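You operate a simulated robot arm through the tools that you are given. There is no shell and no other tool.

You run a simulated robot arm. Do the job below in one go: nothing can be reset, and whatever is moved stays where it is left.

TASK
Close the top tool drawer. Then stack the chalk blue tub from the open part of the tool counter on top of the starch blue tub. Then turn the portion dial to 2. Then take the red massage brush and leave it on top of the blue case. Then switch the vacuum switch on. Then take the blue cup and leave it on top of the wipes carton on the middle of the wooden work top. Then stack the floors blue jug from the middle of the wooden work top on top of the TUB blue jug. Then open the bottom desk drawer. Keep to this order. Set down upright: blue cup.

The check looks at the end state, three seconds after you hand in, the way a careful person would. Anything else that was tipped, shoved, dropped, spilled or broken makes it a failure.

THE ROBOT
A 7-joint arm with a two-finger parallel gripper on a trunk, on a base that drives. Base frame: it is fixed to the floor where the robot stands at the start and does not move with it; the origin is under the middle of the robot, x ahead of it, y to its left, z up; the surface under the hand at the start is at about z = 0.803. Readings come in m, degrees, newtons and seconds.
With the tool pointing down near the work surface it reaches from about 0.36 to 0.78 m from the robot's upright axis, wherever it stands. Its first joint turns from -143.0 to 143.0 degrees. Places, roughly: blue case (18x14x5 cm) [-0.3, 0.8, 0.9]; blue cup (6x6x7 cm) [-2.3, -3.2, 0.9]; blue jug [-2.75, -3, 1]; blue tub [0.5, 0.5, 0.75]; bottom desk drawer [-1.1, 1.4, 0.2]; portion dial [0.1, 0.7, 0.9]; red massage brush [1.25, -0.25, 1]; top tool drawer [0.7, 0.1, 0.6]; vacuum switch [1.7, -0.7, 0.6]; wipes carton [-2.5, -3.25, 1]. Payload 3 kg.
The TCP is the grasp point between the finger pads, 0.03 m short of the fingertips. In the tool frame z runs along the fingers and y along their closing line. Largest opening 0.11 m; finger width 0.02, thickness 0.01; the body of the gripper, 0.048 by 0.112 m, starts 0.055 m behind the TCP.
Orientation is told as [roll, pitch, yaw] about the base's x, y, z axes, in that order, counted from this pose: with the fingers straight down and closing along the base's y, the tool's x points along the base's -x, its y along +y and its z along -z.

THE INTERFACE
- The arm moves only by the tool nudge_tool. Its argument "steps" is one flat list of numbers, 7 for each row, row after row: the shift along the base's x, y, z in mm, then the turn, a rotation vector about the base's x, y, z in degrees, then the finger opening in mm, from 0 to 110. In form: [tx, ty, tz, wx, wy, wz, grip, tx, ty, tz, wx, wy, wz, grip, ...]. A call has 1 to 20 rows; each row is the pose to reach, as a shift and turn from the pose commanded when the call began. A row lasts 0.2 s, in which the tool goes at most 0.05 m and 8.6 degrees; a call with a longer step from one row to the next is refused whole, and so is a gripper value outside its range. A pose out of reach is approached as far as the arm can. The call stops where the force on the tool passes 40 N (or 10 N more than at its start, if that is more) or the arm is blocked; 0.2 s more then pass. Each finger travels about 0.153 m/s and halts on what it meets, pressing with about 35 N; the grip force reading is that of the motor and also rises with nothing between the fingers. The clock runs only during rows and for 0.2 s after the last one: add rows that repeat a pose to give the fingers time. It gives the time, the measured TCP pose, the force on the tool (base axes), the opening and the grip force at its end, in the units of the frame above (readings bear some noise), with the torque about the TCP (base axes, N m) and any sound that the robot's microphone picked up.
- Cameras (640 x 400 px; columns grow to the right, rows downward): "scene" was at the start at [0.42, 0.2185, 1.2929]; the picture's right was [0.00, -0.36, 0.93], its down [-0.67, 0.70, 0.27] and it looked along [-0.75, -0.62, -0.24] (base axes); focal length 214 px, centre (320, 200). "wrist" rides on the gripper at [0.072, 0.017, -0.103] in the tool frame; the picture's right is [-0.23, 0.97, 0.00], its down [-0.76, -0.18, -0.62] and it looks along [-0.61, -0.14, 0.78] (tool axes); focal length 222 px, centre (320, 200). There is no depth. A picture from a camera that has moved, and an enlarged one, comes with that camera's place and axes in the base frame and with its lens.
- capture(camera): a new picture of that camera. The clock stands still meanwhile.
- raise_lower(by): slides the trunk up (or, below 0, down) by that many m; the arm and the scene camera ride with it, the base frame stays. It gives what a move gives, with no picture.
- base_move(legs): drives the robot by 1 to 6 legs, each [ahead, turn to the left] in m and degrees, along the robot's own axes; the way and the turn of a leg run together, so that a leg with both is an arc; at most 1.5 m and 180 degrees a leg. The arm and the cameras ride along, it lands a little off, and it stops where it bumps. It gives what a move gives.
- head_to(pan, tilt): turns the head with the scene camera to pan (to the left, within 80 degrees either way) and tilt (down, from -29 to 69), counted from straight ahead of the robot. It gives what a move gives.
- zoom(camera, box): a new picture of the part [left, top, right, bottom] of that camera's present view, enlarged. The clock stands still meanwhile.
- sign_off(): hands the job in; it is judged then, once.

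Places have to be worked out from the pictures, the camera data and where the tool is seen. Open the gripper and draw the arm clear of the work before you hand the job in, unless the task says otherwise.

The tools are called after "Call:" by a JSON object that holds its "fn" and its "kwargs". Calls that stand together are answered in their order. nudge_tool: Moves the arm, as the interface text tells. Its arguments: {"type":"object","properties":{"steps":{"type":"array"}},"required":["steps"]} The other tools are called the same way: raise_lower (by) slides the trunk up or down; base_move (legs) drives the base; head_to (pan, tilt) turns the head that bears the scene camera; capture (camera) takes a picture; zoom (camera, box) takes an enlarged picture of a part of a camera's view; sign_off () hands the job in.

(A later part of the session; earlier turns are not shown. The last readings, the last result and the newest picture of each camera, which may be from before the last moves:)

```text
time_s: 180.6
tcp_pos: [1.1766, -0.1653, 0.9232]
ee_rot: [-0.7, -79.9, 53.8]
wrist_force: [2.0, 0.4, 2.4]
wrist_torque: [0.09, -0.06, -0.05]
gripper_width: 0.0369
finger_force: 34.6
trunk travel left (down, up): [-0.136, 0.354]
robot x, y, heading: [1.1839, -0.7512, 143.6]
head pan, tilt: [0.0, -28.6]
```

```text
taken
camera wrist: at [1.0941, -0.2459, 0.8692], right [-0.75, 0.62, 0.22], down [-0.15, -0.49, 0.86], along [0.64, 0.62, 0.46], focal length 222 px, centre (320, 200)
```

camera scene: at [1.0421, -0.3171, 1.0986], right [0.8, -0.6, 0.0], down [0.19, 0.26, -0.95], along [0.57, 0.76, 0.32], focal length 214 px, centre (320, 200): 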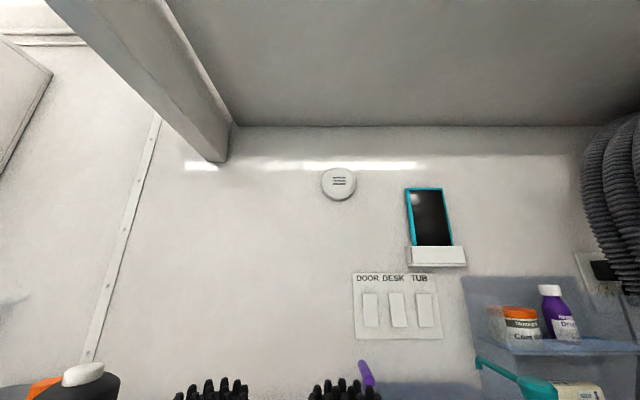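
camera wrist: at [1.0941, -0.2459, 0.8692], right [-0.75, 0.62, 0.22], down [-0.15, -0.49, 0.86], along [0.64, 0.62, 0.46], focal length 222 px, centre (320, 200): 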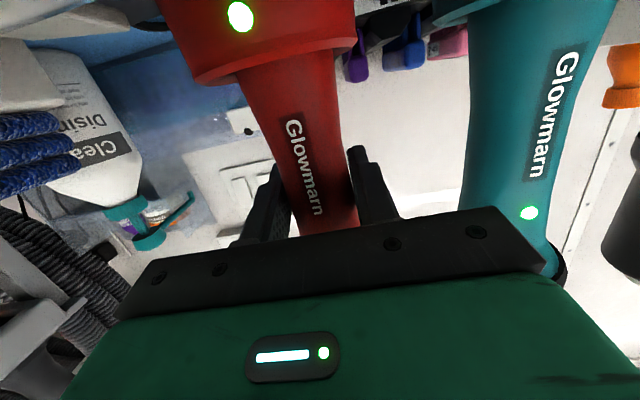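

The brush handle is held (37 mm). I lift it straight up out of its cup by 12 cm.

Call:
{"fn": "nudge_tool", "kwargs": {"steps": [0, 0, 8, 0, 0, 0, 25, 0, 0, 20, 0, 0, 0, 25, 0, 0, 35, 0, 0, 0, 25, 0, 0, 50, 0, 0, 0, 25, 0, 0, 65, 0, 0, 0, 25, 0, 0, 80, 0, 0, 0, 25, 0, 0, 95, 0, 0, 0, 25, 0, 0, 110, 0, 0, 0, 25, 0, 0, 120, 0, 0, 0, 25, 0, 0, 120, 0, 0, 0, 25]}}

Call:
{"fn": "capture", "kwargs": {"camera": "wrist"}}

```text
time_s: 182.8
tcp_pos: [1.1782, -0.1662, 1.0414]
ee_rot: [0.1, -80.0, 53.4]
wrist_force: [0.1, 0.8, -3.4]
wrist_torque: [0.02, 0.0, -0.05]
gripper_width: 0.0371
finger_force: 35.2
trunk travel left (down, up): [-0.136, 0.354]
robot x, y, heading: [1.1845, -0.7514, 143.6]
head pan, tilt: [0.0, -28.6]
```

```text
taken
camera wrist: at [1.0964, -0.2481, 0.9886], right [-0.76, 0.61, 0.22], down [-0.14, -0.49, 0.86], along [0.64, 0.62, 0.46], focal length 222 px, centre (320, 200)
```

wrist: 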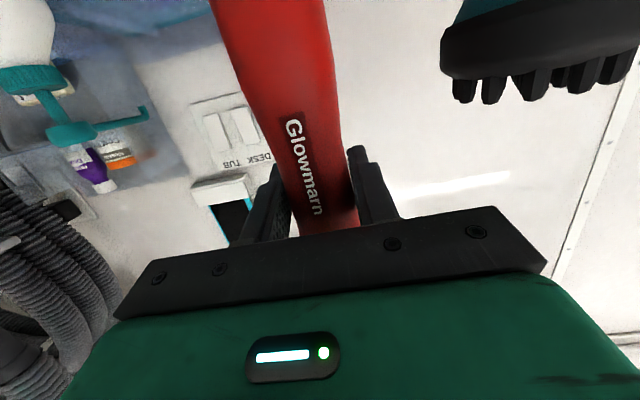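

The brush is out (about 3.5 N). I raise a bit more, then draw it back over the aisle.

Call:
{"fn": "nudge_tool", "kwargs": {"steps": [0, 0, 15, 0, 0, 0, 25, 0, 0, 30, 0, 0, 0, 25, -12, -16, 30, 0, 0, 0, 25, -24, -32, 30, 0, 0, 0, 25, -36, -48, 30, 0, 0, 0, 25, -48, -64, 30, 0, 0, 0, 25, -60, -80, 30, 0, 0, 0, 25, -72, -96, 30, 0, 0, 0, 25, -84, -112, 30, 0, 0, 0, 25, -84, -112, 30, 0, 0, 0, 25]}}

Call:
{"fn": "capture", "kwargs": {"camera": "wrist"}}

```text
time_s: 185.0
tcp_pos: [1.0964, -0.2788, 1.0711]
ee_rot: [-0.3, -80.0, 53.7]
wrist_force: [0.5, -0.7, -3.8]
wrist_torque: [0.05, -0.02, 0.0]
gripper_width: 0.0374
finger_force: 35.3
trunk travel left (down, up): [-0.136, 0.354]
robot x, y, heading: [1.1837, -0.7504, 143.6]
head pan, tilt: [0.0, -28.6]
```

```text
taken
camera wrist: at [1.0129, -0.3605, 1.0181], right [-0.76, 0.61, 0.22], down [-0.14, -0.49, 0.86], along [0.64, 0.62, 0.46], focal length 222 px, centre (320, 200)
```

wrist: 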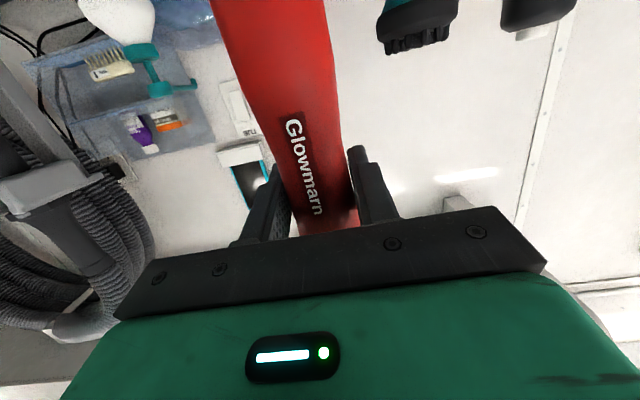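

Now I pitch the tool back to vertical so the brush comes to lie horizontally, moving slightly away from the other brushes.

Call:
{"fn": "nudge_tool", "kwargs": {"steps": [-3, -4, 0, -6.43, 4.76, 0, 25, -6, -8, 0, -12.86, 9.52, 0, 25, -8.9, -12.1, 0, -19.3, 14.28, 0, 25, -11.9, -16.1, 0, -25.7, 19.04, 0, 25, -14.9, -20.1, 0, -32.16, 23.8, 0, 25, -17.9, -24.1, 0, -38.6, 28.56, 0, 25, -20.8, -28.1, 0, -45, 33.3, 0, 25, -23.8, -32.2, 0, -51.5, 38.1, 0, 25, -26.8, -36.2, 0, -57.9, 42.8, 0, 25, -29.8, -40.2, 0, -64.3, 47.6, 0, 25, -29.8, -40.2, 0, -64.3, 47.6, 0, 25]}}

Call:
{"fn": "capture", "kwargs": {"camera": "wrist"}}

Call:
{"fn": "capture", "kwargs": {"camera": "scene"}}

```text
time_s: 187.4
tcp_pos: [1.0642, -0.3193, 1.071]
ee_rot: [0.0, 0.0, 53.6]
wrist_force: [0.5, 0.6, -3.4]
wrist_torque: [0.07, -0.04, -0.02]
gripper_width: 0.0371
finger_force: 34.8
trunk travel left (down, up): [-0.136, 0.354]
robot x, y, heading: [1.1836, -0.7542, 143.4]
head pan, tilt: [0.0, -28.6]
```

```text
taken
camera wrist: at [1.0073, -0.3667, 1.1747], right [-0.65, 0.76, 0.0], down [0.6, 0.51, 0.62], along [0.47, 0.4, -0.78], focal length 222 px, centre (320, 200)
```

wrist: 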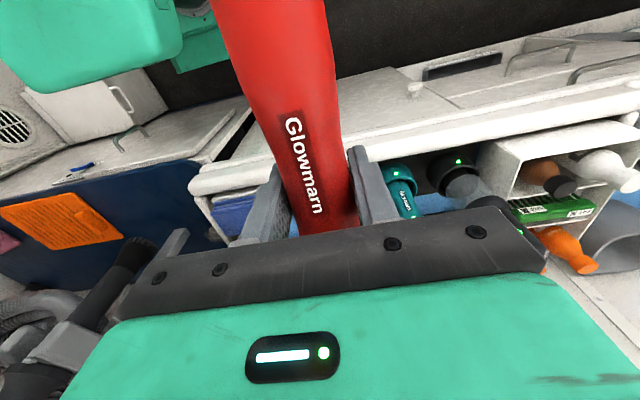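

```text
taken
camera scene: at [1.1515, -0.1972, 1.1349], right [0.8, -0.59, 0.0], down [-0.52, -0.71, -0.48], along [0.29, 0.38, -0.88], focal length 214 px, centre (320, 200)
```

scene: 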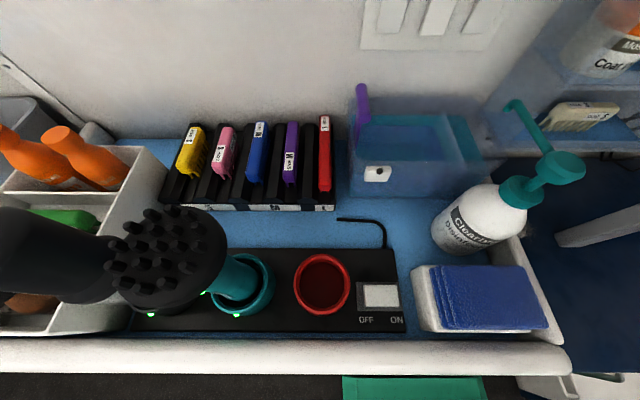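

The brush is held horizontally, head toward the wall. I pull the hand in a bit and drive along the aisle toward the desk, steering slightly away from the desk front.

Call:
{"fn": "nudge_tool", "kwargs": {"steps": [-12, -16, 0, 0, 0, 0, 25, -24, -32, 0, 0, 0, 0, 25, -36, -48, 0, 0, 0, 0, 25, -36, -48, 0, 0, 0, 0, 25]}}

Call:
{"fn": "base_move", "kwargs": {"legs": [[0, 5], [0.6, 0]]}}

```text
time_s: 188.4
tcp_pos: [1.0306, -0.3669, 1.0716]
ee_rot: [-0.2, 0.1, 53.4]
wrist_force: [1.0, 0.4, -2.7]
wrist_torque: [0.03, -0.07, -0.01]
gripper_width: 0.0371
finger_force: 34.5
trunk travel left (down, up): [-0.136, 0.354]
robot x, y, heading: [1.1832, -0.7505, 143.7]
head pan, tilt: [0.0, -28.6]
```

```text
time_s: 192.3
tcp_pos: [0.4822, -0.0695, 1.0708]
ee_rot: [-0.1, 0.0, 58.6]
wrist_force: [0.9, -0.2, -3.7]
wrist_torque: [0.06, -0.01, 0.03]
gripper_width: 0.0371
finger_force: 35.5
trunk travel left (down, up): [-0.136, 0.354]
robot x, y, heading: [0.6732, -0.4371, 148.9]
head pan, tilt: [0.0, -28.6]
```

Call:
{"fn": "base_move", "kwargs": {"legs": [[0.55, 0], [0, -5]]}}

Call:
{"fn": "capture", "kwargs": {"camera": "wrist"}}

Call:
{"fn": "capture", "kwargs": {"camera": "scene"}}

```text
time_s: 196.0
tcp_pos: [0.0413, 0.2295, 1.0719]
ee_rot: [-0.1, 0.1, 53.6]
wrist_force: [0.2, -1.1, -3.3]
wrist_torque: [0.06, 0.01, 0.01]
gripper_width: 0.0372
finger_force: 34.7
trunk travel left (down, up): [-0.136, 0.354]
robot x, y, heading: [0.1952, -0.1547, 144.0]
head pan, tilt: [0.0, -28.6]
```

```text
taken
camera wrist: at [-0.0159, 0.1823, 1.1752], right [-0.65, 0.76, 0.0], down [0.59, 0.51, 0.62], along [0.47, 0.4, -0.78], focal length 222 px, centre (320, 200)
```

wrist: 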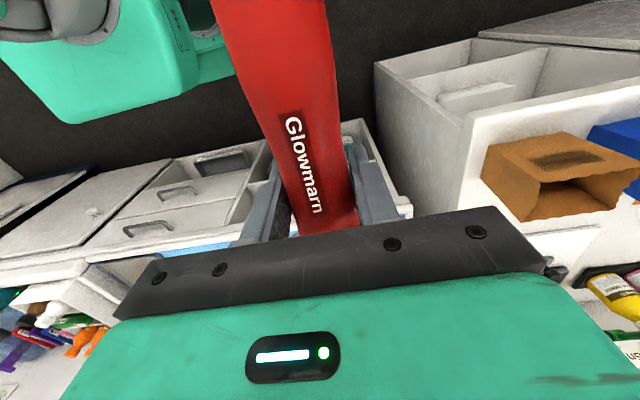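

```text
taken
camera scene: at [0.1276, 0.3524, 1.1356], right [0.81, -0.59, 0.0], down [-0.52, -0.71, -0.48], along [0.28, 0.39, -0.88], focal length 214 px, centre (320, 200)
```

scene: 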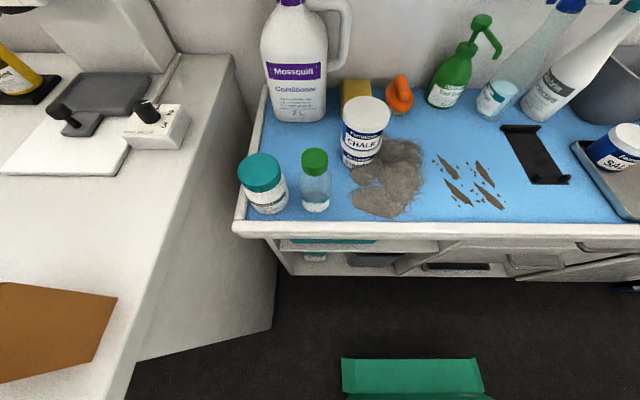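

The counter looks fine. I drive on 0.6 m along the desk.

Call:
{"fn": "base_move", "kwargs": {"legs": [[0.6, 0]]}}

Call:
{"fn": "capture", "kwargs": {"camera": "wrist"}}

Call:
{"fn": "capture", "kwargs": {"camera": "scene"}}

```text
time_s: 199.4
tcp_pos: [-0.4411, 0.5839, 1.0708]
ee_rot: [0.0, 0.0, 53.5]
wrist_force: [-0.6, 0.2, -3.8]
wrist_torque: [0.04, -0.03, 0.01]
gripper_width: 0.0373
finger_force: 34.9
trunk travel left (down, up): [-0.136, 0.354]
robot x, y, heading: [-0.2883, 0.1986, 143.8]
head pan, tilt: [0.0, -28.6]
```

```text
taken
camera wrist: at [-0.4986, 0.536, 1.1757], right [-0.65, 0.76, 0.0], down [0.59, 0.51, 0.62], along [0.47, 0.4, -0.78], focal length 222 px, centre (320, 200)
```

wrist: 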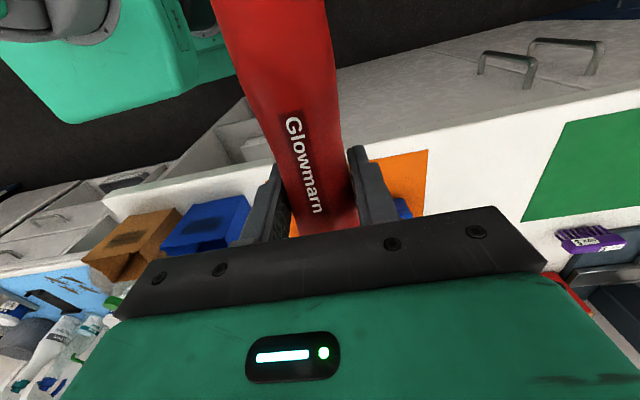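

```text
taken
camera scene: at [-0.3546, 0.7057, 1.1361], right [0.8, -0.59, 0.0], down [-0.52, -0.71, -0.48], along [0.29, 0.39, -0.88], focal length 214 px, centre (320, 200)
```

scene: 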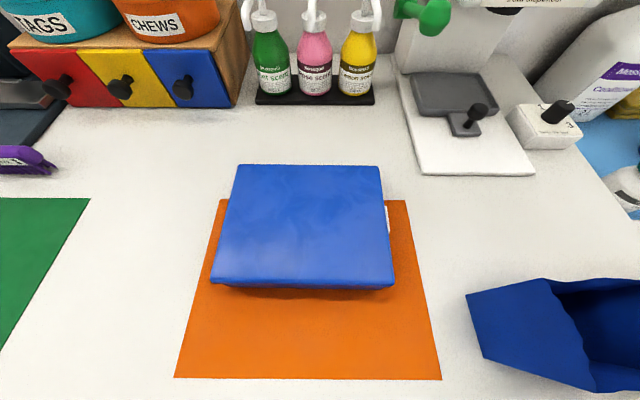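

The blue case lies on the orange mat, top at z ≈ 0.914, centre about (-0.306, 0.796). Since the brush stood freely in its cup, I'll stand it upright on the case: pitch the tool forward again while moving over the case at a safe height.

Call:
{"fn": "nudge_tool", "kwargs": {"steps": [12.4, 19.8, 3, 6.43, -4.76, 0, 25, 24.8, 39.6, 6, 12.86, -9.52, 0, 25, 37.2, 59.4, 9, 19.3, -14.28, 0, 25, 49.6, 79.2, 12, 25.7, -19.04, 0, 25, 62, 99, 15, 32.16, -23.8, 0, 25, 74.4, 118.8, 18, 38.6, -28.56, 0, 25, 86.8, 138.6, 21, 45, -33.3, 0, 25, 99.2, 158.4, 24, 51.5, -38.1, 0, 25, 111.6, 178.2, 27, 57.9, -42.8, 0, 25, 124, 198, 30, 64.3, -47.6, 0, 25, 124, 198, 30, 64.3, -47.6, 0, 25]}}

Call:
{"fn": "capture", "kwargs": {"camera": "wrist"}}

Call:
{"fn": "capture", "kwargs": {"camera": "scene"}}

```text
time_s: 201.8
tcp_pos: [-0.3164, 0.7823, 1.1012]
ee_rot: [-0.6, -80.0, 54.1]
wrist_force: [0.4, -0.1, -3.7]
wrist_torque: [0.02, 0.02, -0.01]
gripper_width: 0.0373
finger_force: 35.3
trunk travel left (down, up): [-0.136, 0.354]
robot x, y, heading: [-0.2879, 0.2005, 143.8]
head pan, tilt: [0.0, -28.6]
```

```text
taken
camera wrist: at [-0.3996, 0.7009, 1.0486], right [-0.76, 0.61, 0.22], down [-0.15, -0.49, 0.86], along [0.63, 0.62, 0.46], focal length 222 px, centre (320, 200)
```

wrist: 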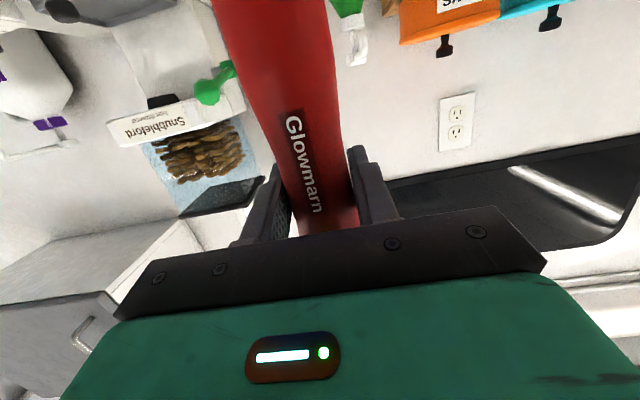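

```text
taken
camera scene: at [-0.3416, 0.7546, 1.2616], right [0.8, -0.6, 0.0], down [0.19, 0.26, -0.95], along [0.56, 0.76, 0.32], focal length 214 px, centre (320, 200)
```

scene: 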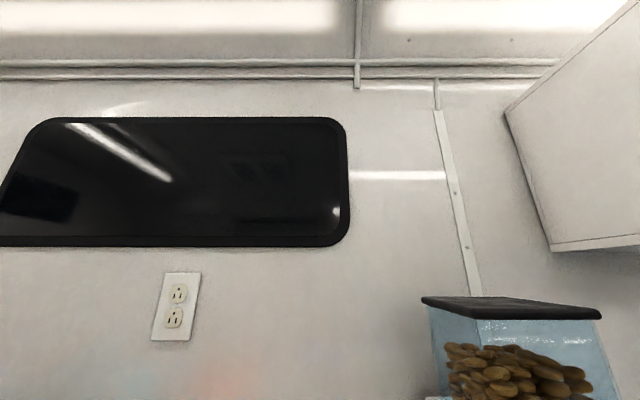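

The brush is vertical above the case. I centre it over the case and lower to just above the expected contact height.

Call:
{"fn": "nudge_tool", "kwargs": {"steps": [5, 7, -5, 0, 0, 0, 25, 10, 14.3, -10, 0, 0, 0, 25, 10, 14.3, -30, 0, 0, 0, 25, 10, 14.3, -50, 0, 0, 0, 25, 10, 14.3, -66, 0, 0, 0, 25, 10, 14.3, -70, 0, 0, 0, 25, 10, 14.3, -70, 0, 0, 0, 25]}}

Call:
{"fn": "nudge_tool", "kwargs": {"steps": [0, 0, -2, 0, 0, 0, 25, 0, 0, -4, 0, 0, 0, 25, 0, 0, -4, 0, 0, 0, 25]}}

Call:
{"fn": "nudge_tool", "kwargs": {"steps": [0, 0, -2, 0, 0, 0, 25, 0, 0, -4, 0, 0, 0, 25, 0, 0, -4, 0, 0, 0, 25]}}

```text
time_s: 203.4
tcp_pos: [-0.3077, 0.7961, 1.0322]
ee_rot: [-0.6, -80.0, 54.1]
wrist_force: [-0.5, 0.3, -3.0]
wrist_torque: [0.01, 0.0, -0.01]
gripper_width: 0.0369
finger_force: 34.7
trunk travel left (down, up): [-0.136, 0.354]
robot x, y, heading: [-0.285, 0.1966, 143.8]
head pan, tilt: [0.0, -28.6]
```

```text
time_s: 204.2
tcp_pos: [-0.3073, 0.7945, 1.0301]
ee_rot: [-0.5, -80.1, 53.8]
wrist_force: [3.6, 3.3, 26.8]
wrist_torque: [-0.08, 0.06, 0.0]
gripper_width: 0.0372
finger_force: 34.7
trunk travel left (down, up): [-0.136, 0.354]
robot x, y, heading: [-0.286, 0.1975, 143.7]
head pan, tilt: [0.0, -28.6]
```

```text
time_s: 205.0
tcp_pos: [-0.3069, 0.7953, 1.0244]
ee_rot: [-0.3, -80.0, 53.8]
wrist_force: [2.8, -2.0, 25.2]
wrist_torque: [-0.11, 0.0, -0.01]
gripper_width: 0.0372
finger_force: 35.0
trunk travel left (down, up): [-0.136, 0.354]
robot x, y, heading: [-0.2897, 0.1931, 143.7]
head pan, tilt: [0.0, -28.6]
```

Contact: the brush's foot stands on the case. I relax the pressure slightly before letting go.

Call:
{"fn": "nudge_tool", "kwargs": {"steps": [0, 0, 1, 0, 0, 0, 25, 0, 0, 2, 0, 0, 0, 25, 0, 0, 2, 0, 0, 0, 25]}}

```text
time_s: 205.8
tcp_pos: [-0.3079, 0.7974, 1.0261]
ee_rot: [-0.7, -79.9, 54.2]
wrist_force: [1.4, -1.0, -1.7]
wrist_torque: [-0.01, 0.0, 0.01]
gripper_width: 0.0374
finger_force: 35.0
trunk travel left (down, up): [-0.136, 0.354]
robot x, y, heading: [-0.2863, 0.1999, 143.8]
head pan, tilt: [0.0, -28.6]
```

Force is near zero, the brush stands. I open the fingers slowly.

Call:
{"fn": "nudge_tool", "kwargs": {"steps": [0, 0, 0, 0, 0, 0, 36.5, 0, 0, 0, 0, 0, 0, 37.2, 0, 0, 0, 0, 0, 0, 38, 0, 0, 0, 0, 0, 0, 39, 0, 0, 0, 0, 0, 0, 40, 0, 0, 0, 0, 0, 0, 42, 0, 0, 0, 0, 0, 0, 45, 0, 0, 0, 0, 0, 0, 50, 0, 0, 0, 0, 0, 0, 56, 0, 0, 0, 0, 0, 0, 64, 0, 0, 0, 0, 0, 0, 72, 0, 0, 0, 0, 0, 0, 76]}}

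Call:
{"fn": "capture", "kwargs": {"camera": "wrist"}}

```text
time_s: 208.4
tcp_pos: [-0.3075, 0.7972, 1.026]
ee_rot: [-0.6, -80.0, 54.1]
wrist_force: [-1.0, 0.0, 0.0]
wrist_torque: [0.01, -0.03, -0.02]
gripper_width: 0.0758
finger_force: 0.0
trunk travel left (down, up): [-0.136, 0.354]
robot x, y, heading: [-0.2862, 0.1972, 143.7]
head pan, tilt: [0.0, -28.6]
```

```text
taken
camera wrist: at [-0.3896, 0.7147, 0.9735], right [-0.76, 0.61, 0.22], down [-0.15, -0.49, 0.86], along [0.63, 0.62, 0.46], focal length 222 px, centre (320, 200)
```

wrist: 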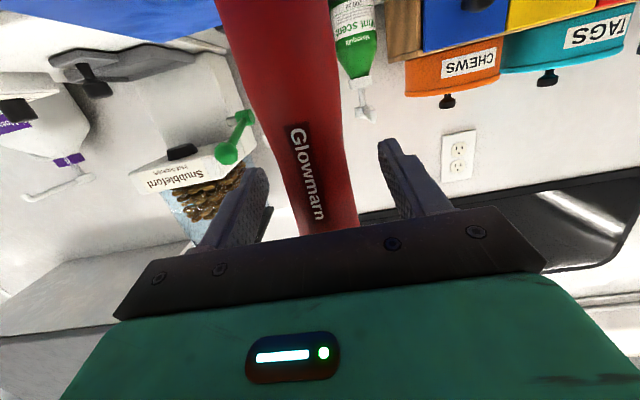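

The brush stands on the case on its own. I withdraw the open fingers straight back.

Call:
{"fn": "nudge_tool", "kwargs": {"steps": [-6, -8, 0, 0, 0, 0, 76, -12, -16.1, 0, 0, 0, 0, 76, -20.8, -28.1, 0, 0, 0, 0, 76, -29.8, -40.2, 0, 0, 0, 0, 76, -41.7, -56.3, 0, 0, 0, 0, 76, -53.6, -72.4, 0, 0, 0, 0, 76, -60, -80, 0, 0, 0, 0, 76]}}

Call:
{"fn": "nudge_tool", "kwargs": {"steps": [-7, -9.6, 6, -6.43, 4.76, 0, 76, -14, -19.3, 12, -12.86, 9.52, 0, 76, -21.4, -28.9, 18, -19.3, 14.28, 0, 76, -28.6, -38.6, 24, -25.7, 19.04, 0, 76, -35.7, -48.2, 30, -32.16, 23.8, 0, 76, -42.8, -57.9, 36, -38.6, 28.56, 0, 76, -50, -67.5, 42, -45, 33.3, 0, 76, -57.1, -77.2, 48, -51.5, 38.1, 0, 76, -64.3, -86.8, 54, -57.9, 42.8, 0, 76, -71.4, -96.5, 60, -64.3, 47.6, 0, 76, -71.4, -96.5, 60, -64.3, 47.6, 0, 76]}}

Call:
{"fn": "capture", "kwargs": {"camera": "scene"}}

Call:
{"fn": "capture", "kwargs": {"camera": "wrist"}}

```text
time_s: 210.0
tcp_pos: [-0.3682, 0.7149, 1.0267]
ee_rot: [-0.5, -79.9, 54.0]
wrist_force: [0.1, 0.3, -0.7]
wrist_torque: [-0.02, -0.02, 0.01]
gripper_width: 0.0759
finger_force: 0.1
trunk travel left (down, up): [-0.136, 0.354]
robot x, y, heading: [-0.2845, 0.1968, 143.6]
head pan, tilt: [0.0, -28.6]
```

```text
time_s: 212.4
tcp_pos: [-0.4382, 0.6192, 1.0863]
ee_rot: [-0.1, 0.1, 53.6]
wrist_force: [0.2, 0.2, -0.6]
wrist_torque: [0.03, -0.03, 0.04]
gripper_width: 0.076
finger_force: 0.0
trunk travel left (down, up): [-0.136, 0.354]
robot x, y, heading: [-0.2881, 0.1994, 144.0]
head pan, tilt: [0.0, -28.6]
```

```text
taken
camera scene: at [-0.3523, 0.7415, 1.1509], right [0.8, -0.59, 0.0], down [-0.52, -0.71, -0.48], along [0.28, 0.38, -0.88], focal length 214 px, centre (320, 200)
```

scene: 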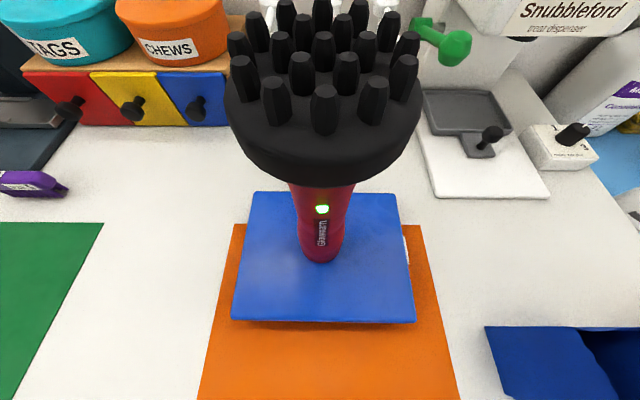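

```text
taken
camera wrist: at [-0.4962, 0.5718, 1.1908], right [-0.65, 0.76, 0.0], down [0.6, 0.51, 0.62], along [0.47, 0.4, -0.78], focal length 222 px, centre (320, 200)
```

wrist: 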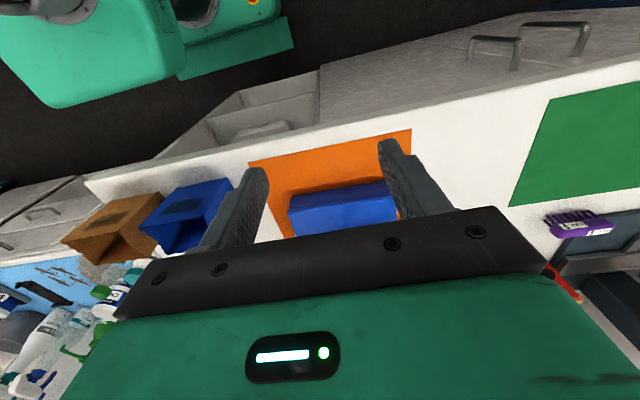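

The brush stands safely in the middle of the blue case. I pull the hand back and reverse along the aisle toward the vacuum switch.

Call:
{"fn": "nudge_tool", "kwargs": {"steps": [-10, -13, 0, 0, 0, 0, 76, -20, -27, 0, 0, 0, 0, 40, -30, -40, 0, 0, 0, 0, 0, -30, -40, 0, 0, 0, 0, 0]}}

Call:
{"fn": "base_move", "kwargs": {"legs": [[-1.0, 0]]}}

Call:
{"fn": "base_move", "kwargs": {"legs": [[-0.6, 0]]}}

Call:
{"fn": "head_to", "kwargs": {"pan": -50, "tilt": 0}}

Call:
{"fn": "capture", "kwargs": {"camera": "scene"}}

```text
time_s: 213.4
tcp_pos: [-0.4687, 0.5788, 1.0865]
ee_rot: [0.1, 0.0, 53.6]
wrist_force: [-1.2, -0.2, 0.0]
wrist_torque: [-0.05, 0.04, 0.02]
gripper_width: 0.0
finger_force: 34.9
trunk travel left (down, up): [-0.136, 0.354]
robot x, y, heading: [-0.2853, 0.1975, 143.7]
head pan, tilt: [0.0, -28.6]
```

```text
time_s: 218.6
tcp_pos: [0.3388, -0.0124, 1.0865]
ee_rot: [-0.1, 0.1, 53.9]
wrist_force: [0.2, -0.3, -0.2]
wrist_torque: [0.0, -0.01, 0.01]
gripper_width: 0.0002
finger_force: 34.9
trunk travel left (down, up): [-0.136, 0.354]
robot x, y, heading: [0.5231, -0.3934, 144.0]
head pan, tilt: [0.0, -28.6]
```

```text
time_s: 221.9
tcp_pos: [0.8274, -0.3667, 1.0857]
ee_rot: [0.0, 0.0, 53.9]
wrist_force: [-0.1, -0.4, 0.1]
wrist_torque: [0.03, 0.0, -0.01]
gripper_width: 0.0
finger_force: 34.9
trunk travel left (down, up): [-0.136, 0.354]
robot x, y, heading: [1.0126, -0.7456, 143.8]
head pan, tilt: [0.0, -28.6]
```

```text
time_s: 223.1
tcp_pos: [0.8269, -0.3663, 1.0867]
ee_rot: [-0.1, 0.0, 53.8]
wrist_force: [-0.6, 0.3, 0.3]
wrist_torque: [0.02, -0.01, 0.03]
gripper_width: 0.0
finger_force: 34.9
trunk travel left (down, up): [-0.136, 0.354]
robot x, y, heading: [1.0093, -0.7488, 144.1]
head pan, tilt: [-50.0, 0.0]
```

```text
taken
camera scene: at [0.9449, -0.3169, 1.1605], right [0.52, -0.38, 0.77], down [-0.59, -0.81, 0.0], along [0.62, -0.45, -0.64], focal length 214 px, centre (320, 200)
```

scene: 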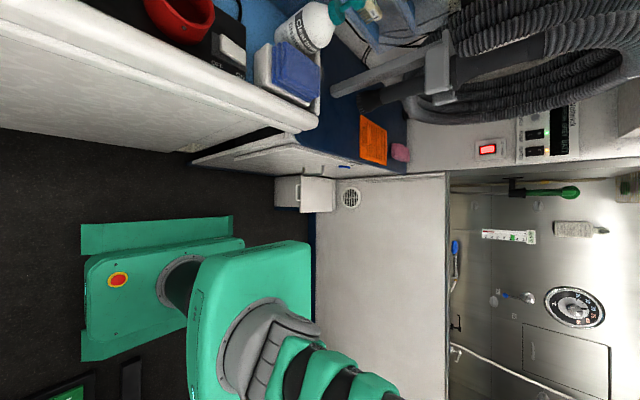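

Call:
{"fn": "zoom", "kwargs": {"camera": "scene", "box": [260, 110, 420, 230]}}

Call:
{"fn": "zoom", "kwargs": {"camera": "scene", "box": [320, 150, 370, 190]}}

```text
3.33 times, centred on (340, 170) of scene
camera zoom: at [0.9449, -0.3169, 1.1605], right [0.52, -0.38, 0.77], down [-0.59, -0.81, 0.0], along [0.62, -0.45, -0.64], focal length 715 px, centre (253, 300)
```

zoom: 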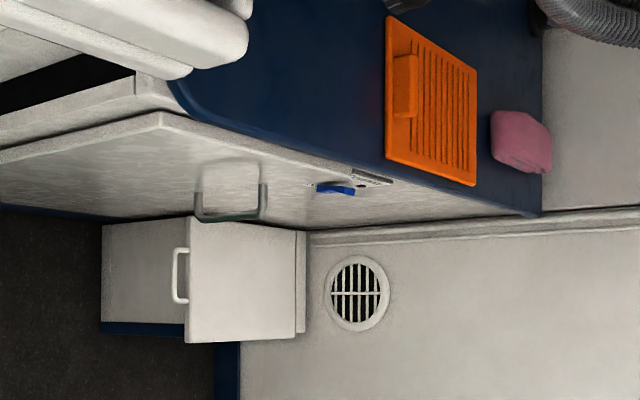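

```text
10.00 times, centred on (345, 170) of scene
camera zoom: at [0.9449, -0.3169, 1.1605], right [0.52, -0.38, 0.77], down [-0.59, -0.81, 0.0], along [0.62, -0.45, -0.64], focal length 2145 px, centre (70, 500)
```

zoom: 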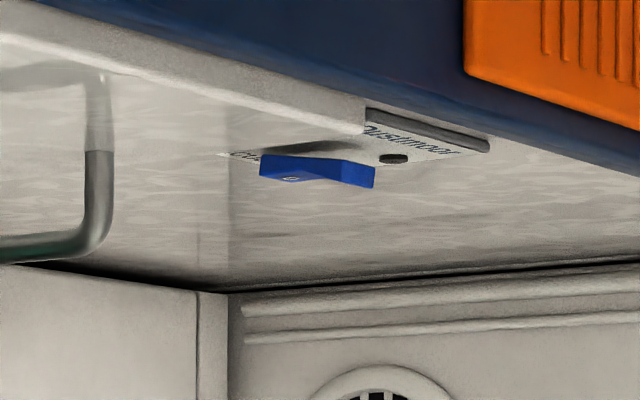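

The vacuum switch is a blue rocker on the front of the end cabinet, above a small bin. I tuck the hand in, back up a little, and turn the robot round to face that end.

Call:
{"fn": "head_to", "kwargs": {"pan": 0, "tilt": 12}}

Call:
{"fn": "nudge_tool", "kwargs": {"steps": [10, -22, 0, 0, 0, 0, 0, 21, -45, 0, 0, 0, 0, 0, 21, -45, 0, 0, 0, 0, 0]}}

Call:
{"fn": "base_move", "kwargs": {"legs": [[-0.03, 0], [0, -90]]}}

Call:
{"fn": "capture", "kwargs": {"camera": "wrist"}}

```text
time_s: 224.3
tcp_pos: [0.8276, -0.3655, 1.0864]
ee_rot: [-0.1, 0.0, 54.0]
wrist_force: [0.1, -0.2, -0.2]
wrist_torque: [-0.03, -0.01, 0.0]
gripper_width: 0.0
finger_force: 35.0
trunk travel left (down, up): [-0.136, 0.354]
robot x, y, heading: [1.0094, -0.7483, 144.1]
head pan, tilt: [0.0, 12.0]
```

```text
time_s: 225.1
tcp_pos: [0.8475, -0.4119, 1.0853]
ee_rot: [0.1, 0.0, 53.9]
wrist_force: [0.1, 0.0, -0.1]
wrist_torque: [0.01, 0.01, 0.0]
gripper_width: 0.0001
finger_force: 35.2
trunk travel left (down, up): [-0.136, 0.354]
robot x, y, heading: [1.0103, -0.7465, 144.2]
head pan, tilt: [0.0, 12.0]
```

```text
time_s: 228.8
tcp_pos: [1.2889, -0.4906, 1.0871]
ee_rot: [0.0, -0.1, -14.1]
wrist_force: [-1.0, 0.4, 0.7]
wrist_torque: [-0.03, -0.02, 0.02]
gripper_width: 0.0
finger_force: 35.1
trunk travel left (down, up): [-0.136, 0.354]
robot x, y, heading: [1.0126, -0.7624, 77.3]
head pan, tilt: [0.0, 12.0]
stopped in leg 2: the robot was blocked; the commanded pose is now the measured one
```

```text
taken
camera wrist: at [1.2213, -0.4567, 1.1914], right [0.46, 0.89, 0.0], down [0.69, -0.36, 0.62], along [0.55, -0.29, -0.78], focal length 222 px, centre (320, 200)
```

wrist: 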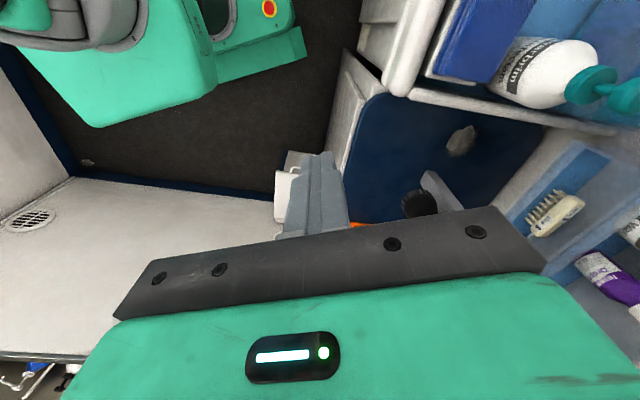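

The turn bumped the grooming table's foot. I move ahead 6 cm (away from it) and continue turning.

Call:
{"fn": "base_move", "kwargs": {"legs": [[0.06, 0]]}}

Call:
{"fn": "base_move", "kwargs": {"legs": [[0, -113]]}}

Call:
{"fn": "capture", "kwargs": {"camera": "wrist"}}

Call:
{"fn": "capture", "kwargs": {"camera": "scene"}}

```text
time_s: 229.8
tcp_pos: [1.3029, -0.4332, 1.0878]
ee_rot: [0.0, 0.0, -14.1]
wrist_force: [-0.2, 0.3, 0.3]
wrist_torque: [0.05, -0.05, -0.03]
gripper_width: 0.0
finger_force: 34.9
trunk travel left (down, up): [-0.136, 0.354]
robot x, y, heading: [1.0218, -0.7072, 77.2]
head pan, tilt: [0.0, 12.0]
```

```text
time_s: 235.1
tcp_pos: [1.1675, -1.0656, 1.088]
ee_rot: [0.0, 0.0, -127.2]
wrist_force: [1.5, 0.1, -0.1]
wrist_torque: [-0.01, 0.0, 0.03]
gripper_width: 0.0001
finger_force: 35.5
trunk travel left (down, up): [-0.136, 0.354]
robot x, y, heading: [1.0605, -0.6635, -35.9]
head pan, tilt: [0.0, 12.0]
```

```text
taken
camera wrist: at [1.2239, -1.0185, 1.1918], right [0.64, -0.77, 0.0], down [-0.6, -0.5, 0.62], along [-0.48, -0.4, -0.78], focal length 222 px, centre (320, 200)
```

wrist: 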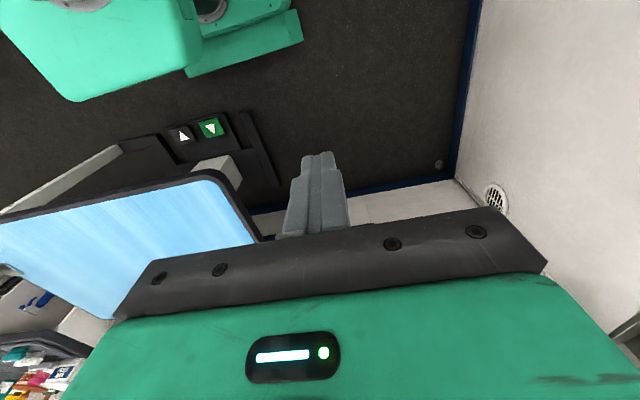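

```text
taken
camera scene: at [1.1099, -1.1375, 1.1261], right [-0.8, 0.6, 0.0], down [0.59, 0.78, 0.21], along [0.13, 0.17, -0.98], focal length 214 px, centre (320, 200)
```

scene: 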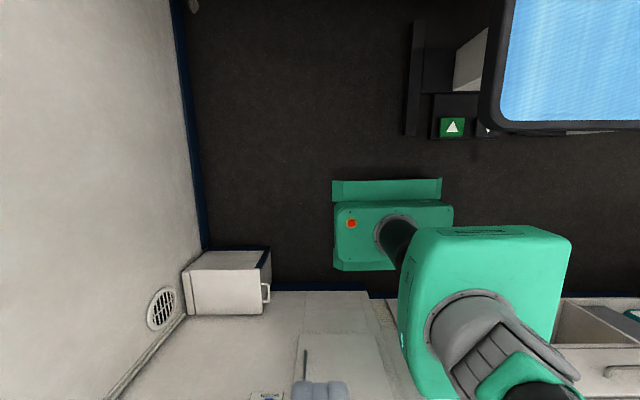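

The robot now faces the end of the aisle. I bring the hand in front of the end cabinet, then pitch the tool to point at it.

Call:
{"fn": "nudge_tool", "kwargs": {"steps": [30, 22, -17, 0, 0, 0, 0, 60, 44, -34, 0, 0, 0, 0, 89, 65, -52, 0, 0, 0, 0, 119, 87, -69, 0, 0, 0, 0, 149, 109, -86, 0, 0, 0, 0, 179, 131, -103, 0, 0, 0, 0, 209, 153, -121, 0, 0, 0, 0, 238.6, 174.4, -138, 0, 0, 0, 0, 238.6, 174.4, -138, 0, 0, 0, 0]}}

Call:
{"fn": "nudge_tool", "kwargs": {"steps": [0, 0, -10, 6.43, -4.76, 0, 0, 0, 0, -20, 12.86, -9.52, 0, 0, 0, 0, -30, 19.3, -14.28, 0, 0, 0, 0, -40, 25.7, -19.04, 0, 0, 0, 0, -50, 32.16, -23.8, 0, 0, 0, 0, -60, 38.6, -28.56, 0, 0, 0, 0, -70, 45, -33.3, 0, 0, 0, 0, -80, 51.5, -38.1, 0, 0, 0, 0, -90, 57.9, -42.8, 0, 0, 0, 0, -100, 64.3, -47.6, 0, 0, 0, 0, -110, 70.8, -52.4, 0, 0, 0, 0, -110, 70.8, -52.4, 0, 0]}}

Call:
{"fn": "capture", "kwargs": {"camera": "wrist"}}

Call:
{"fn": "capture", "kwargs": {"camera": "scene"}}

```text
time_s: 237.1
tcp_pos: [1.4071, -0.8926, 0.9507]
ee_rot: [0.0, 0.1, -127.2]
wrist_force: [0.0, 0.9, 1.6]
wrist_torque: [-0.04, 0.01, 0.03]
gripper_width: 0.0002
finger_force: 35.3
trunk travel left (down, up): [-0.136, 0.354]
robot x, y, heading: [1.0529, -0.6614, -35.5]
head pan, tilt: [0.0, 12.0]
```

```text
time_s: 239.7
tcp_pos: [1.4067, -0.8918, 0.8399]
ee_rot: [-20.4, 88.1, -146.8]
wrist_force: [-0.8, 0.8, 0.4]
wrist_torque: [-0.02, 0.0, 0.02]
gripper_width: 0.0001
finger_force: 35.3
trunk travel left (down, up): [-0.136, 0.354]
robot x, y, heading: [1.0579, -0.6628, -35.7]
head pan, tilt: [0.0, 12.0]
```

```text
taken
camera wrist: at [1.3597, -0.983, 0.9164], right [0.78, -0.58, -0.24], down [-0.53, -0.41, -0.74], along [0.33, 0.7, -0.63], focal length 222 px, centre (320, 200)
```

wrist: 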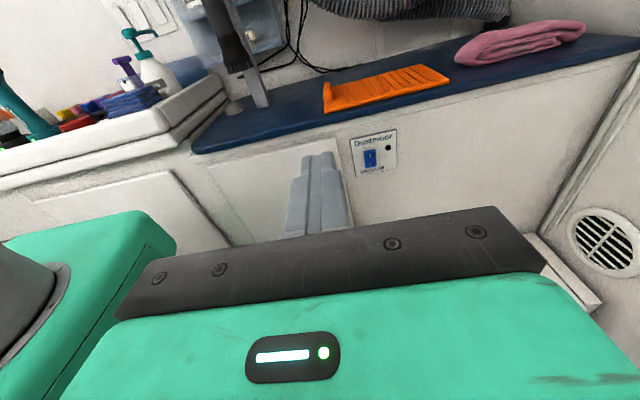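

```text
taken
camera scene: at [1.3792, -0.9217, 0.7522], right [-0.8, 0.59, 0.01], down [-0.1, -0.15, 0.98], along [0.59, 0.79, 0.18], focal length 214 px, centre (320, 200)
```

scene: 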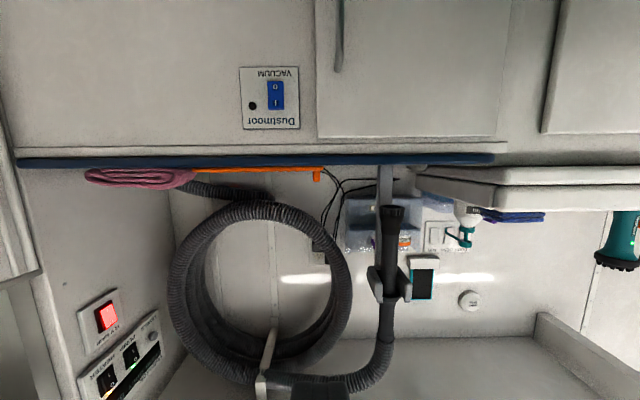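

The switch plate reads "Dustmoor / VACUUM" with a blue rocker marked I above and O below (this picture is upside down). I zoom in.

Call:
{"fn": "zoom", "kwargs": {"camera": "scene", "box": [230, 55, 310, 140]}}

Call:
{"fn": "zoom", "kwargs": {"camera": "wrist", "box": [330, 110, 420, 190]}}

```text
4.71 times, centred on (270, 98) of scene
camera zoom: at [1.3792, -0.9217, 0.7522], right [-0.8, 0.59, 0.01], down [-0.1, -0.15, 0.98], along [0.59, 0.79, 0.18], focal length 1009 px, centre (555, 682)
```

zoom: 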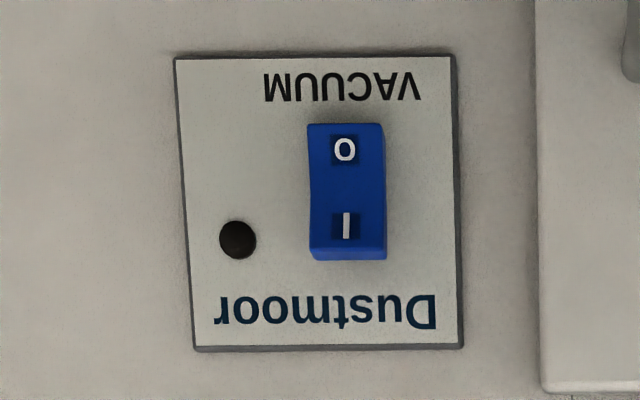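

```text
5.00 times, centred on (375, 150) of wrist
camera zoom: at [1.3597, -0.983, 0.9164], right [0.78, -0.58, -0.24], down [-0.53, -0.41, -0.74], along [0.33, 0.7, -0.63], focal length 1111 px, centre (45, 450)
```

zoom: 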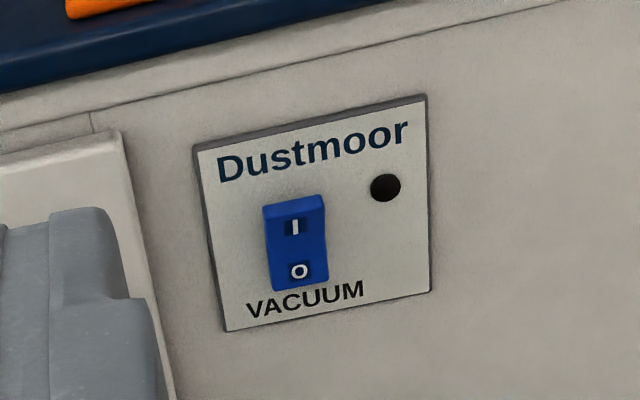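

The "I" half is at (1.6545, -0.668, 0.660) on a face with n ≈ 0.447. I move the closed fingertips in line with it, a bit away.

Call:
{"fn": "nudge_tool", "kwargs": {"steps": [22, 11, -29, 0, 0, 0, 0, 44, 22, -58, 0, 0, 0, 0, 65, 32.5, -87, 0, 0, 0, 0, 87, 43.4, -117, 0, 0, 0, 0, 109, 54.2, -146, 0, 0, 0, 0, 130.7, 65.1, -175, 0, 0, 0, 0, 130.7, 65.1, -175, 0, 0, 0, 0]}}

Call:
{"fn": "capture", "kwargs": {"camera": "wrist"}}

Call:
{"fn": "capture", "kwargs": {"camera": "scene"}}

```text
time_s: 241.3
tcp_pos: [1.5374, -0.8271, 0.664]
ee_rot: [-20.0, 88.0, -146.5]
wrist_force: [-0.1, 0.0, -0.3]
wrist_torque: [0.01, 0.0, -0.01]
gripper_width: 0.0
finger_force: 35.2
trunk travel left (down, up): [-0.136, 0.354]
robot x, y, heading: [1.0542, -0.6613, -35.8]
head pan, tilt: [0.0, 12.0]
```

```text
taken
camera wrist: at [1.4899, -0.9181, 0.741], right [0.78, -0.58, -0.24], down [-0.54, -0.41, -0.74], along [0.33, 0.7, -0.63], focal length 222 px, centre (320, 200)
```

wrist: 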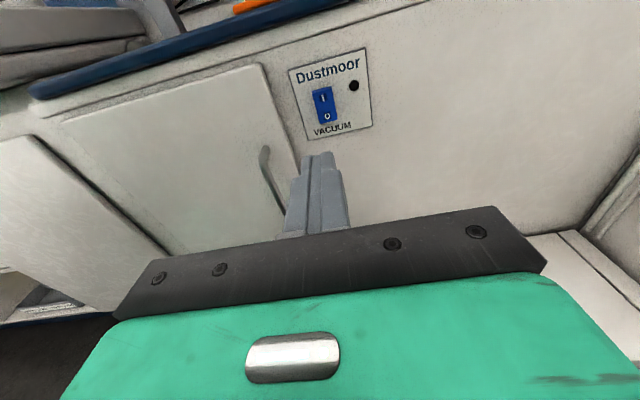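

```text
taken
camera scene: at [1.5093, -0.857, 0.5767], right [-0.8, 0.6, 0.01], down [-0.09, -0.15, 0.98], along [0.59, 0.79, 0.18], focal length 214 px, centre (320, 200)
```

scene: 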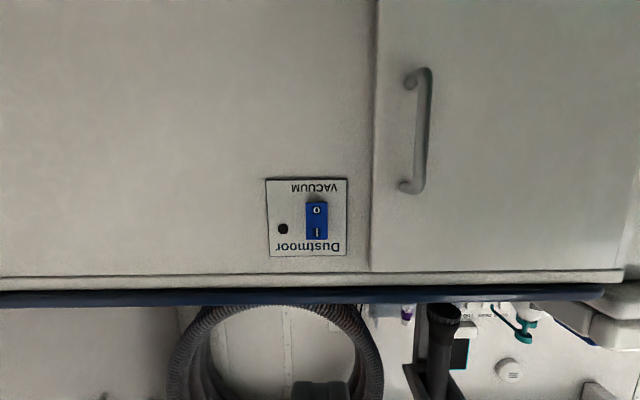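

The fingertips are lined up with the upper half of the rocker. I approach and press the "I" side with small steps.

Call:
{"fn": "nudge_tool", "kwargs": {"steps": [16.5, 18.9, 2, 0, 0, 0, 0, 31.4, 39, 2, 0, 0, 0, 0, 46.2, 59.1, 2, 0, 0, 0, 0, 61.1, 79.2, 2, 0, 0, 0, 0, 73, 95.3, 2, 0, 0, 0, 0, 81.9, 107.3, 2, 0, 0, 0, 0, 84.9, 111.4, 2, 0, 0, 0, 0, 87.9, 115.4, 2, 0, 0, 0, 0, 90.9, 119.4, 2, 0, 0, 0, 0, 93.8, 123.4, 2, 0, 0, 0, 0, 96.8, 127.4, 2, 0, 0, 0, 0, 99.8, 131.5, 2, 0, 0, 0, 0]}}

Call:
{"fn": "capture", "kwargs": {"camera": "wrist"}}

Call:
{"fn": "capture", "kwargs": {"camera": "scene"}}

```text
time_s: 243.9
tcp_pos: [1.6368, -0.6957, 0.6682]
ee_rot: [-20.1, 87.9, -146.6]
wrist_force: [0.8, 0.7, -0.4]
wrist_torque: [0.01, -0.04, 0.02]
gripper_width: 0.0001
finger_force: 34.9
trunk travel left (down, up): [-0.136, 0.354]
robot x, y, heading: [1.0548, -0.6648, -35.7]
head pan, tilt: [0.0, 12.0]
```

```text
taken
camera wrist: at [1.5899, -0.7869, 0.7435], right [0.78, -0.58, -0.24], down [-0.54, -0.41, -0.74], along [0.33, 0.7, -0.63], focal length 222 px, centre (320, 200)
```

wrist: 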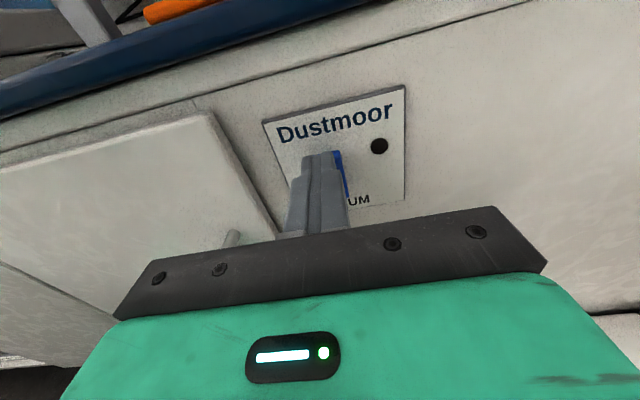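

```text
taken
camera scene: at [1.6091, -0.7258, 0.5792], right [-0.8, 0.59, 0.01], down [-0.09, -0.15, 0.98], along [0.59, 0.79, 0.17], focal length 214 px, centre (320, 200)
```

scene: 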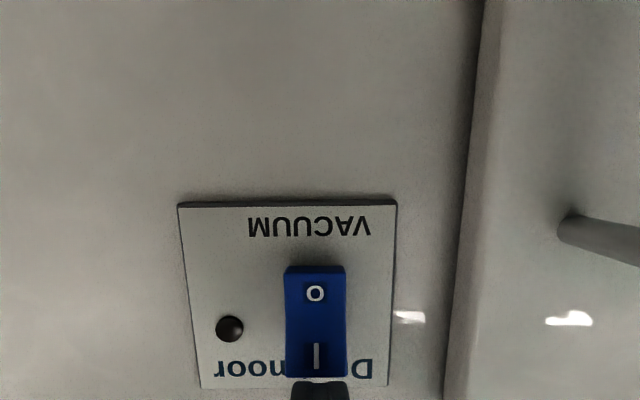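

The tips passed just above the rocker's top edge without touching. I back off, lower about 9 mm, and press again.

Call:
{"fn": "nudge_tool", "kwargs": {"steps": [-7.4, -10, 0, 0, 0, 0, 0, -14.9, -20.1, 0, 0, 0, 0, 0, -14.9, -20.1, -9, 0, 0, 0, 0, -14.9, -20.1, -9, 0, 0, 0, 0, -8.9, -12.1, -9, 0, 0, 0, 0, -6, -8, -9, 0, 0, 0, 0, -3, -4, -9, 0, 0, 0, 0, 0, 0, -9, 0, 0, 0, 0, 1.5, 2, -9, 0, 0, 0, 0, 3, 4, -9, 0, 0, 0, 0, 3, 4, -9, 0, 0, 0, 0]}}

Call:
{"fn": "capture", "kwargs": {"camera": "scene"}}

Call:
{"fn": "capture", "kwargs": {"camera": "wrist"}}

```text
time_s: 246.3
tcp_pos: [1.6395, -0.692, 0.6568]
ee_rot: [-20.5, 87.9, -147.0]
wrist_force: [-0.3, -0.8, 0.0]
wrist_torque: [-0.01, -0.01, 0.02]
gripper_width: 0.0002
finger_force: 34.7
trunk travel left (down, up): [-0.136, 0.354]
robot x, y, heading: [1.0562, -0.6613, -35.7]
head pan, tilt: [0.0, 12.0]
```

```text
taken
camera scene: at [1.6121, -0.7217, 0.5702], right [-0.8, 0.6, 0.01], down [-0.09, -0.15, 0.98], along [0.59, 0.79, 0.17], focal length 214 px, centre (320, 200)
```

scene: 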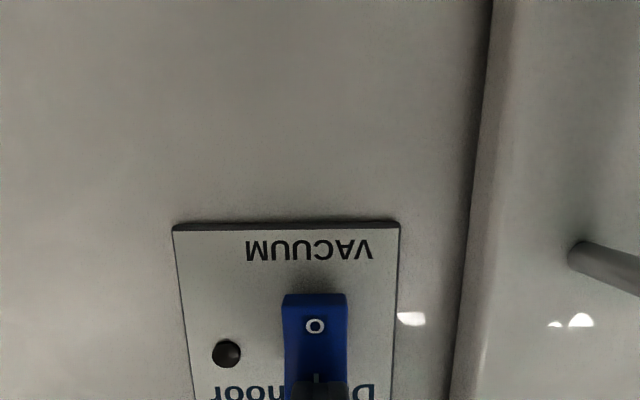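

```text
taken
camera wrist: at [1.5928, -0.7827, 0.7345], right [0.78, -0.58, -0.24], down [-0.54, -0.41, -0.74], along [0.33, 0.7, -0.63], focal length 222 px, centre (320, 200)
```

wrist: 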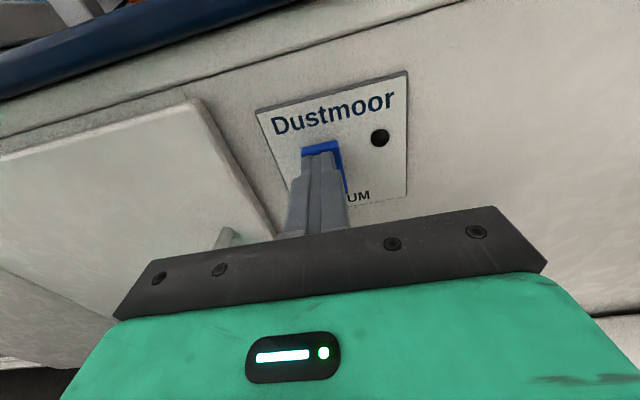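

Now the tips cover the "I" half but still no resistance. I continue forward in 2 mm steps.

Call:
{"fn": "nudge_tool", "kwargs": {"steps": [1.2, 1.6, 0, 0, 0, 0, 0, 2.4, 3.2, 0, 0, 0, 0, 0, 3.6, 4.8, 0, 0, 0, 0, 0, 4.8, 6.4, 0, 0, 0, 0, 0, 6, 8, 0, 0, 0, 0, 0, 7.1, 9.6, 0, 0, 0, 0, 0, 8.3, 11.3, 0, 0, 0, 0, 0, 9.5, 12.9, 0, 0, 0, 0, 0, 10.7, 14.5, 0, 0, 0, 0, 0]}}

Call:
{"fn": "capture", "kwargs": {"camera": "scene"}}

Call:
{"fn": "capture", "kwargs": {"camera": "wrist"}}

```text
time_s: 247.0
tcp_pos: [1.6414, -0.6911, 0.6585]
ee_rot: [-19.8, 88.0, -146.5]
wrist_force: [-11.8, -8.8, 3.1]
wrist_torque: [0.04, 0.14, 0.1]
gripper_width: 0.0
finger_force: 34.8
trunk travel left (down, up): [-0.136, 0.354]
robot x, y, heading: [1.0582, -0.6607, -35.6]
head pan, tilt: [0.0, 12.0]
stopped in row 3: the force on the tool passed its limit at 47 N (the readings are from after the stop); the commanded pose is now the measured one
```

```text
taken
camera scene: at [1.6144, -0.7204, 0.5709], right [-0.8, 0.6, 0.01], down [-0.1, -0.15, 0.98], along [0.59, 0.79, 0.18], focal length 214 px, centre (320, 200)
```

scene: 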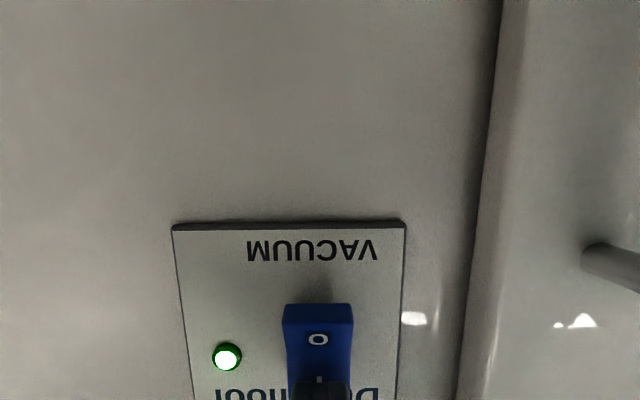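

```text
taken
camera wrist: at [1.5947, -0.7814, 0.7352], right [0.77, -0.59, -0.24], down [-0.54, -0.41, -0.74], along [0.34, 0.7, -0.63], focal length 222 px, centre (320, 200)
```

wrist: 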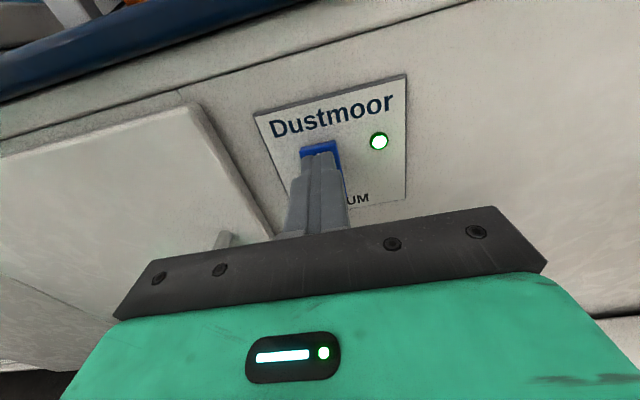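

The indicator lit green: the vacuum is on. I back the tool straight away and check it stays on.

Call:
{"fn": "nudge_tool", "kwargs": {"steps": [-6, -8, 0, 0, 0, 0, 0, -18, -24, 0, 0, 0, 0, 0, -36, -48, 0, 0, 0, 0, 0, -60, -80, 5, 0, 0, 0, 0, -85, -114, 10, 0, 0, 0, 0, -110, -148, 20, 0, 0, 0, 0]}}

Call:
{"fn": "capture", "kwargs": {"camera": "scene"}}

```text
time_s: 248.4
tcp_pos: [1.5321, -0.8375, 0.6793]
ee_rot: [-21.5, 88.0, -148.0]
wrist_force: [0.1, 0.4, 0.7]
wrist_torque: [-0.02, 0.01, 0.0]
gripper_width: 0.0
finger_force: 34.7
trunk travel left (down, up): [-0.136, 0.354]
robot x, y, heading: [1.0579, -0.6617, -35.7]
head pan, tilt: [0.0, 12.0]
```

```text
taken
camera scene: at [1.5057, -0.8673, 0.5913], right [-0.8, 0.6, 0.01], down [-0.09, -0.15, 0.98], along [0.59, 0.79, 0.18], focal length 214 px, centre (320, 200)
```

scene: 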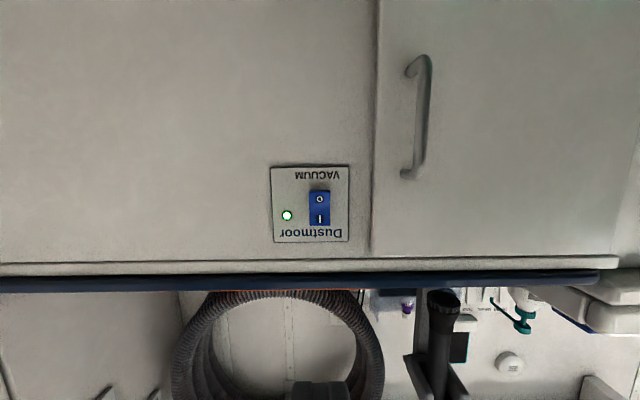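

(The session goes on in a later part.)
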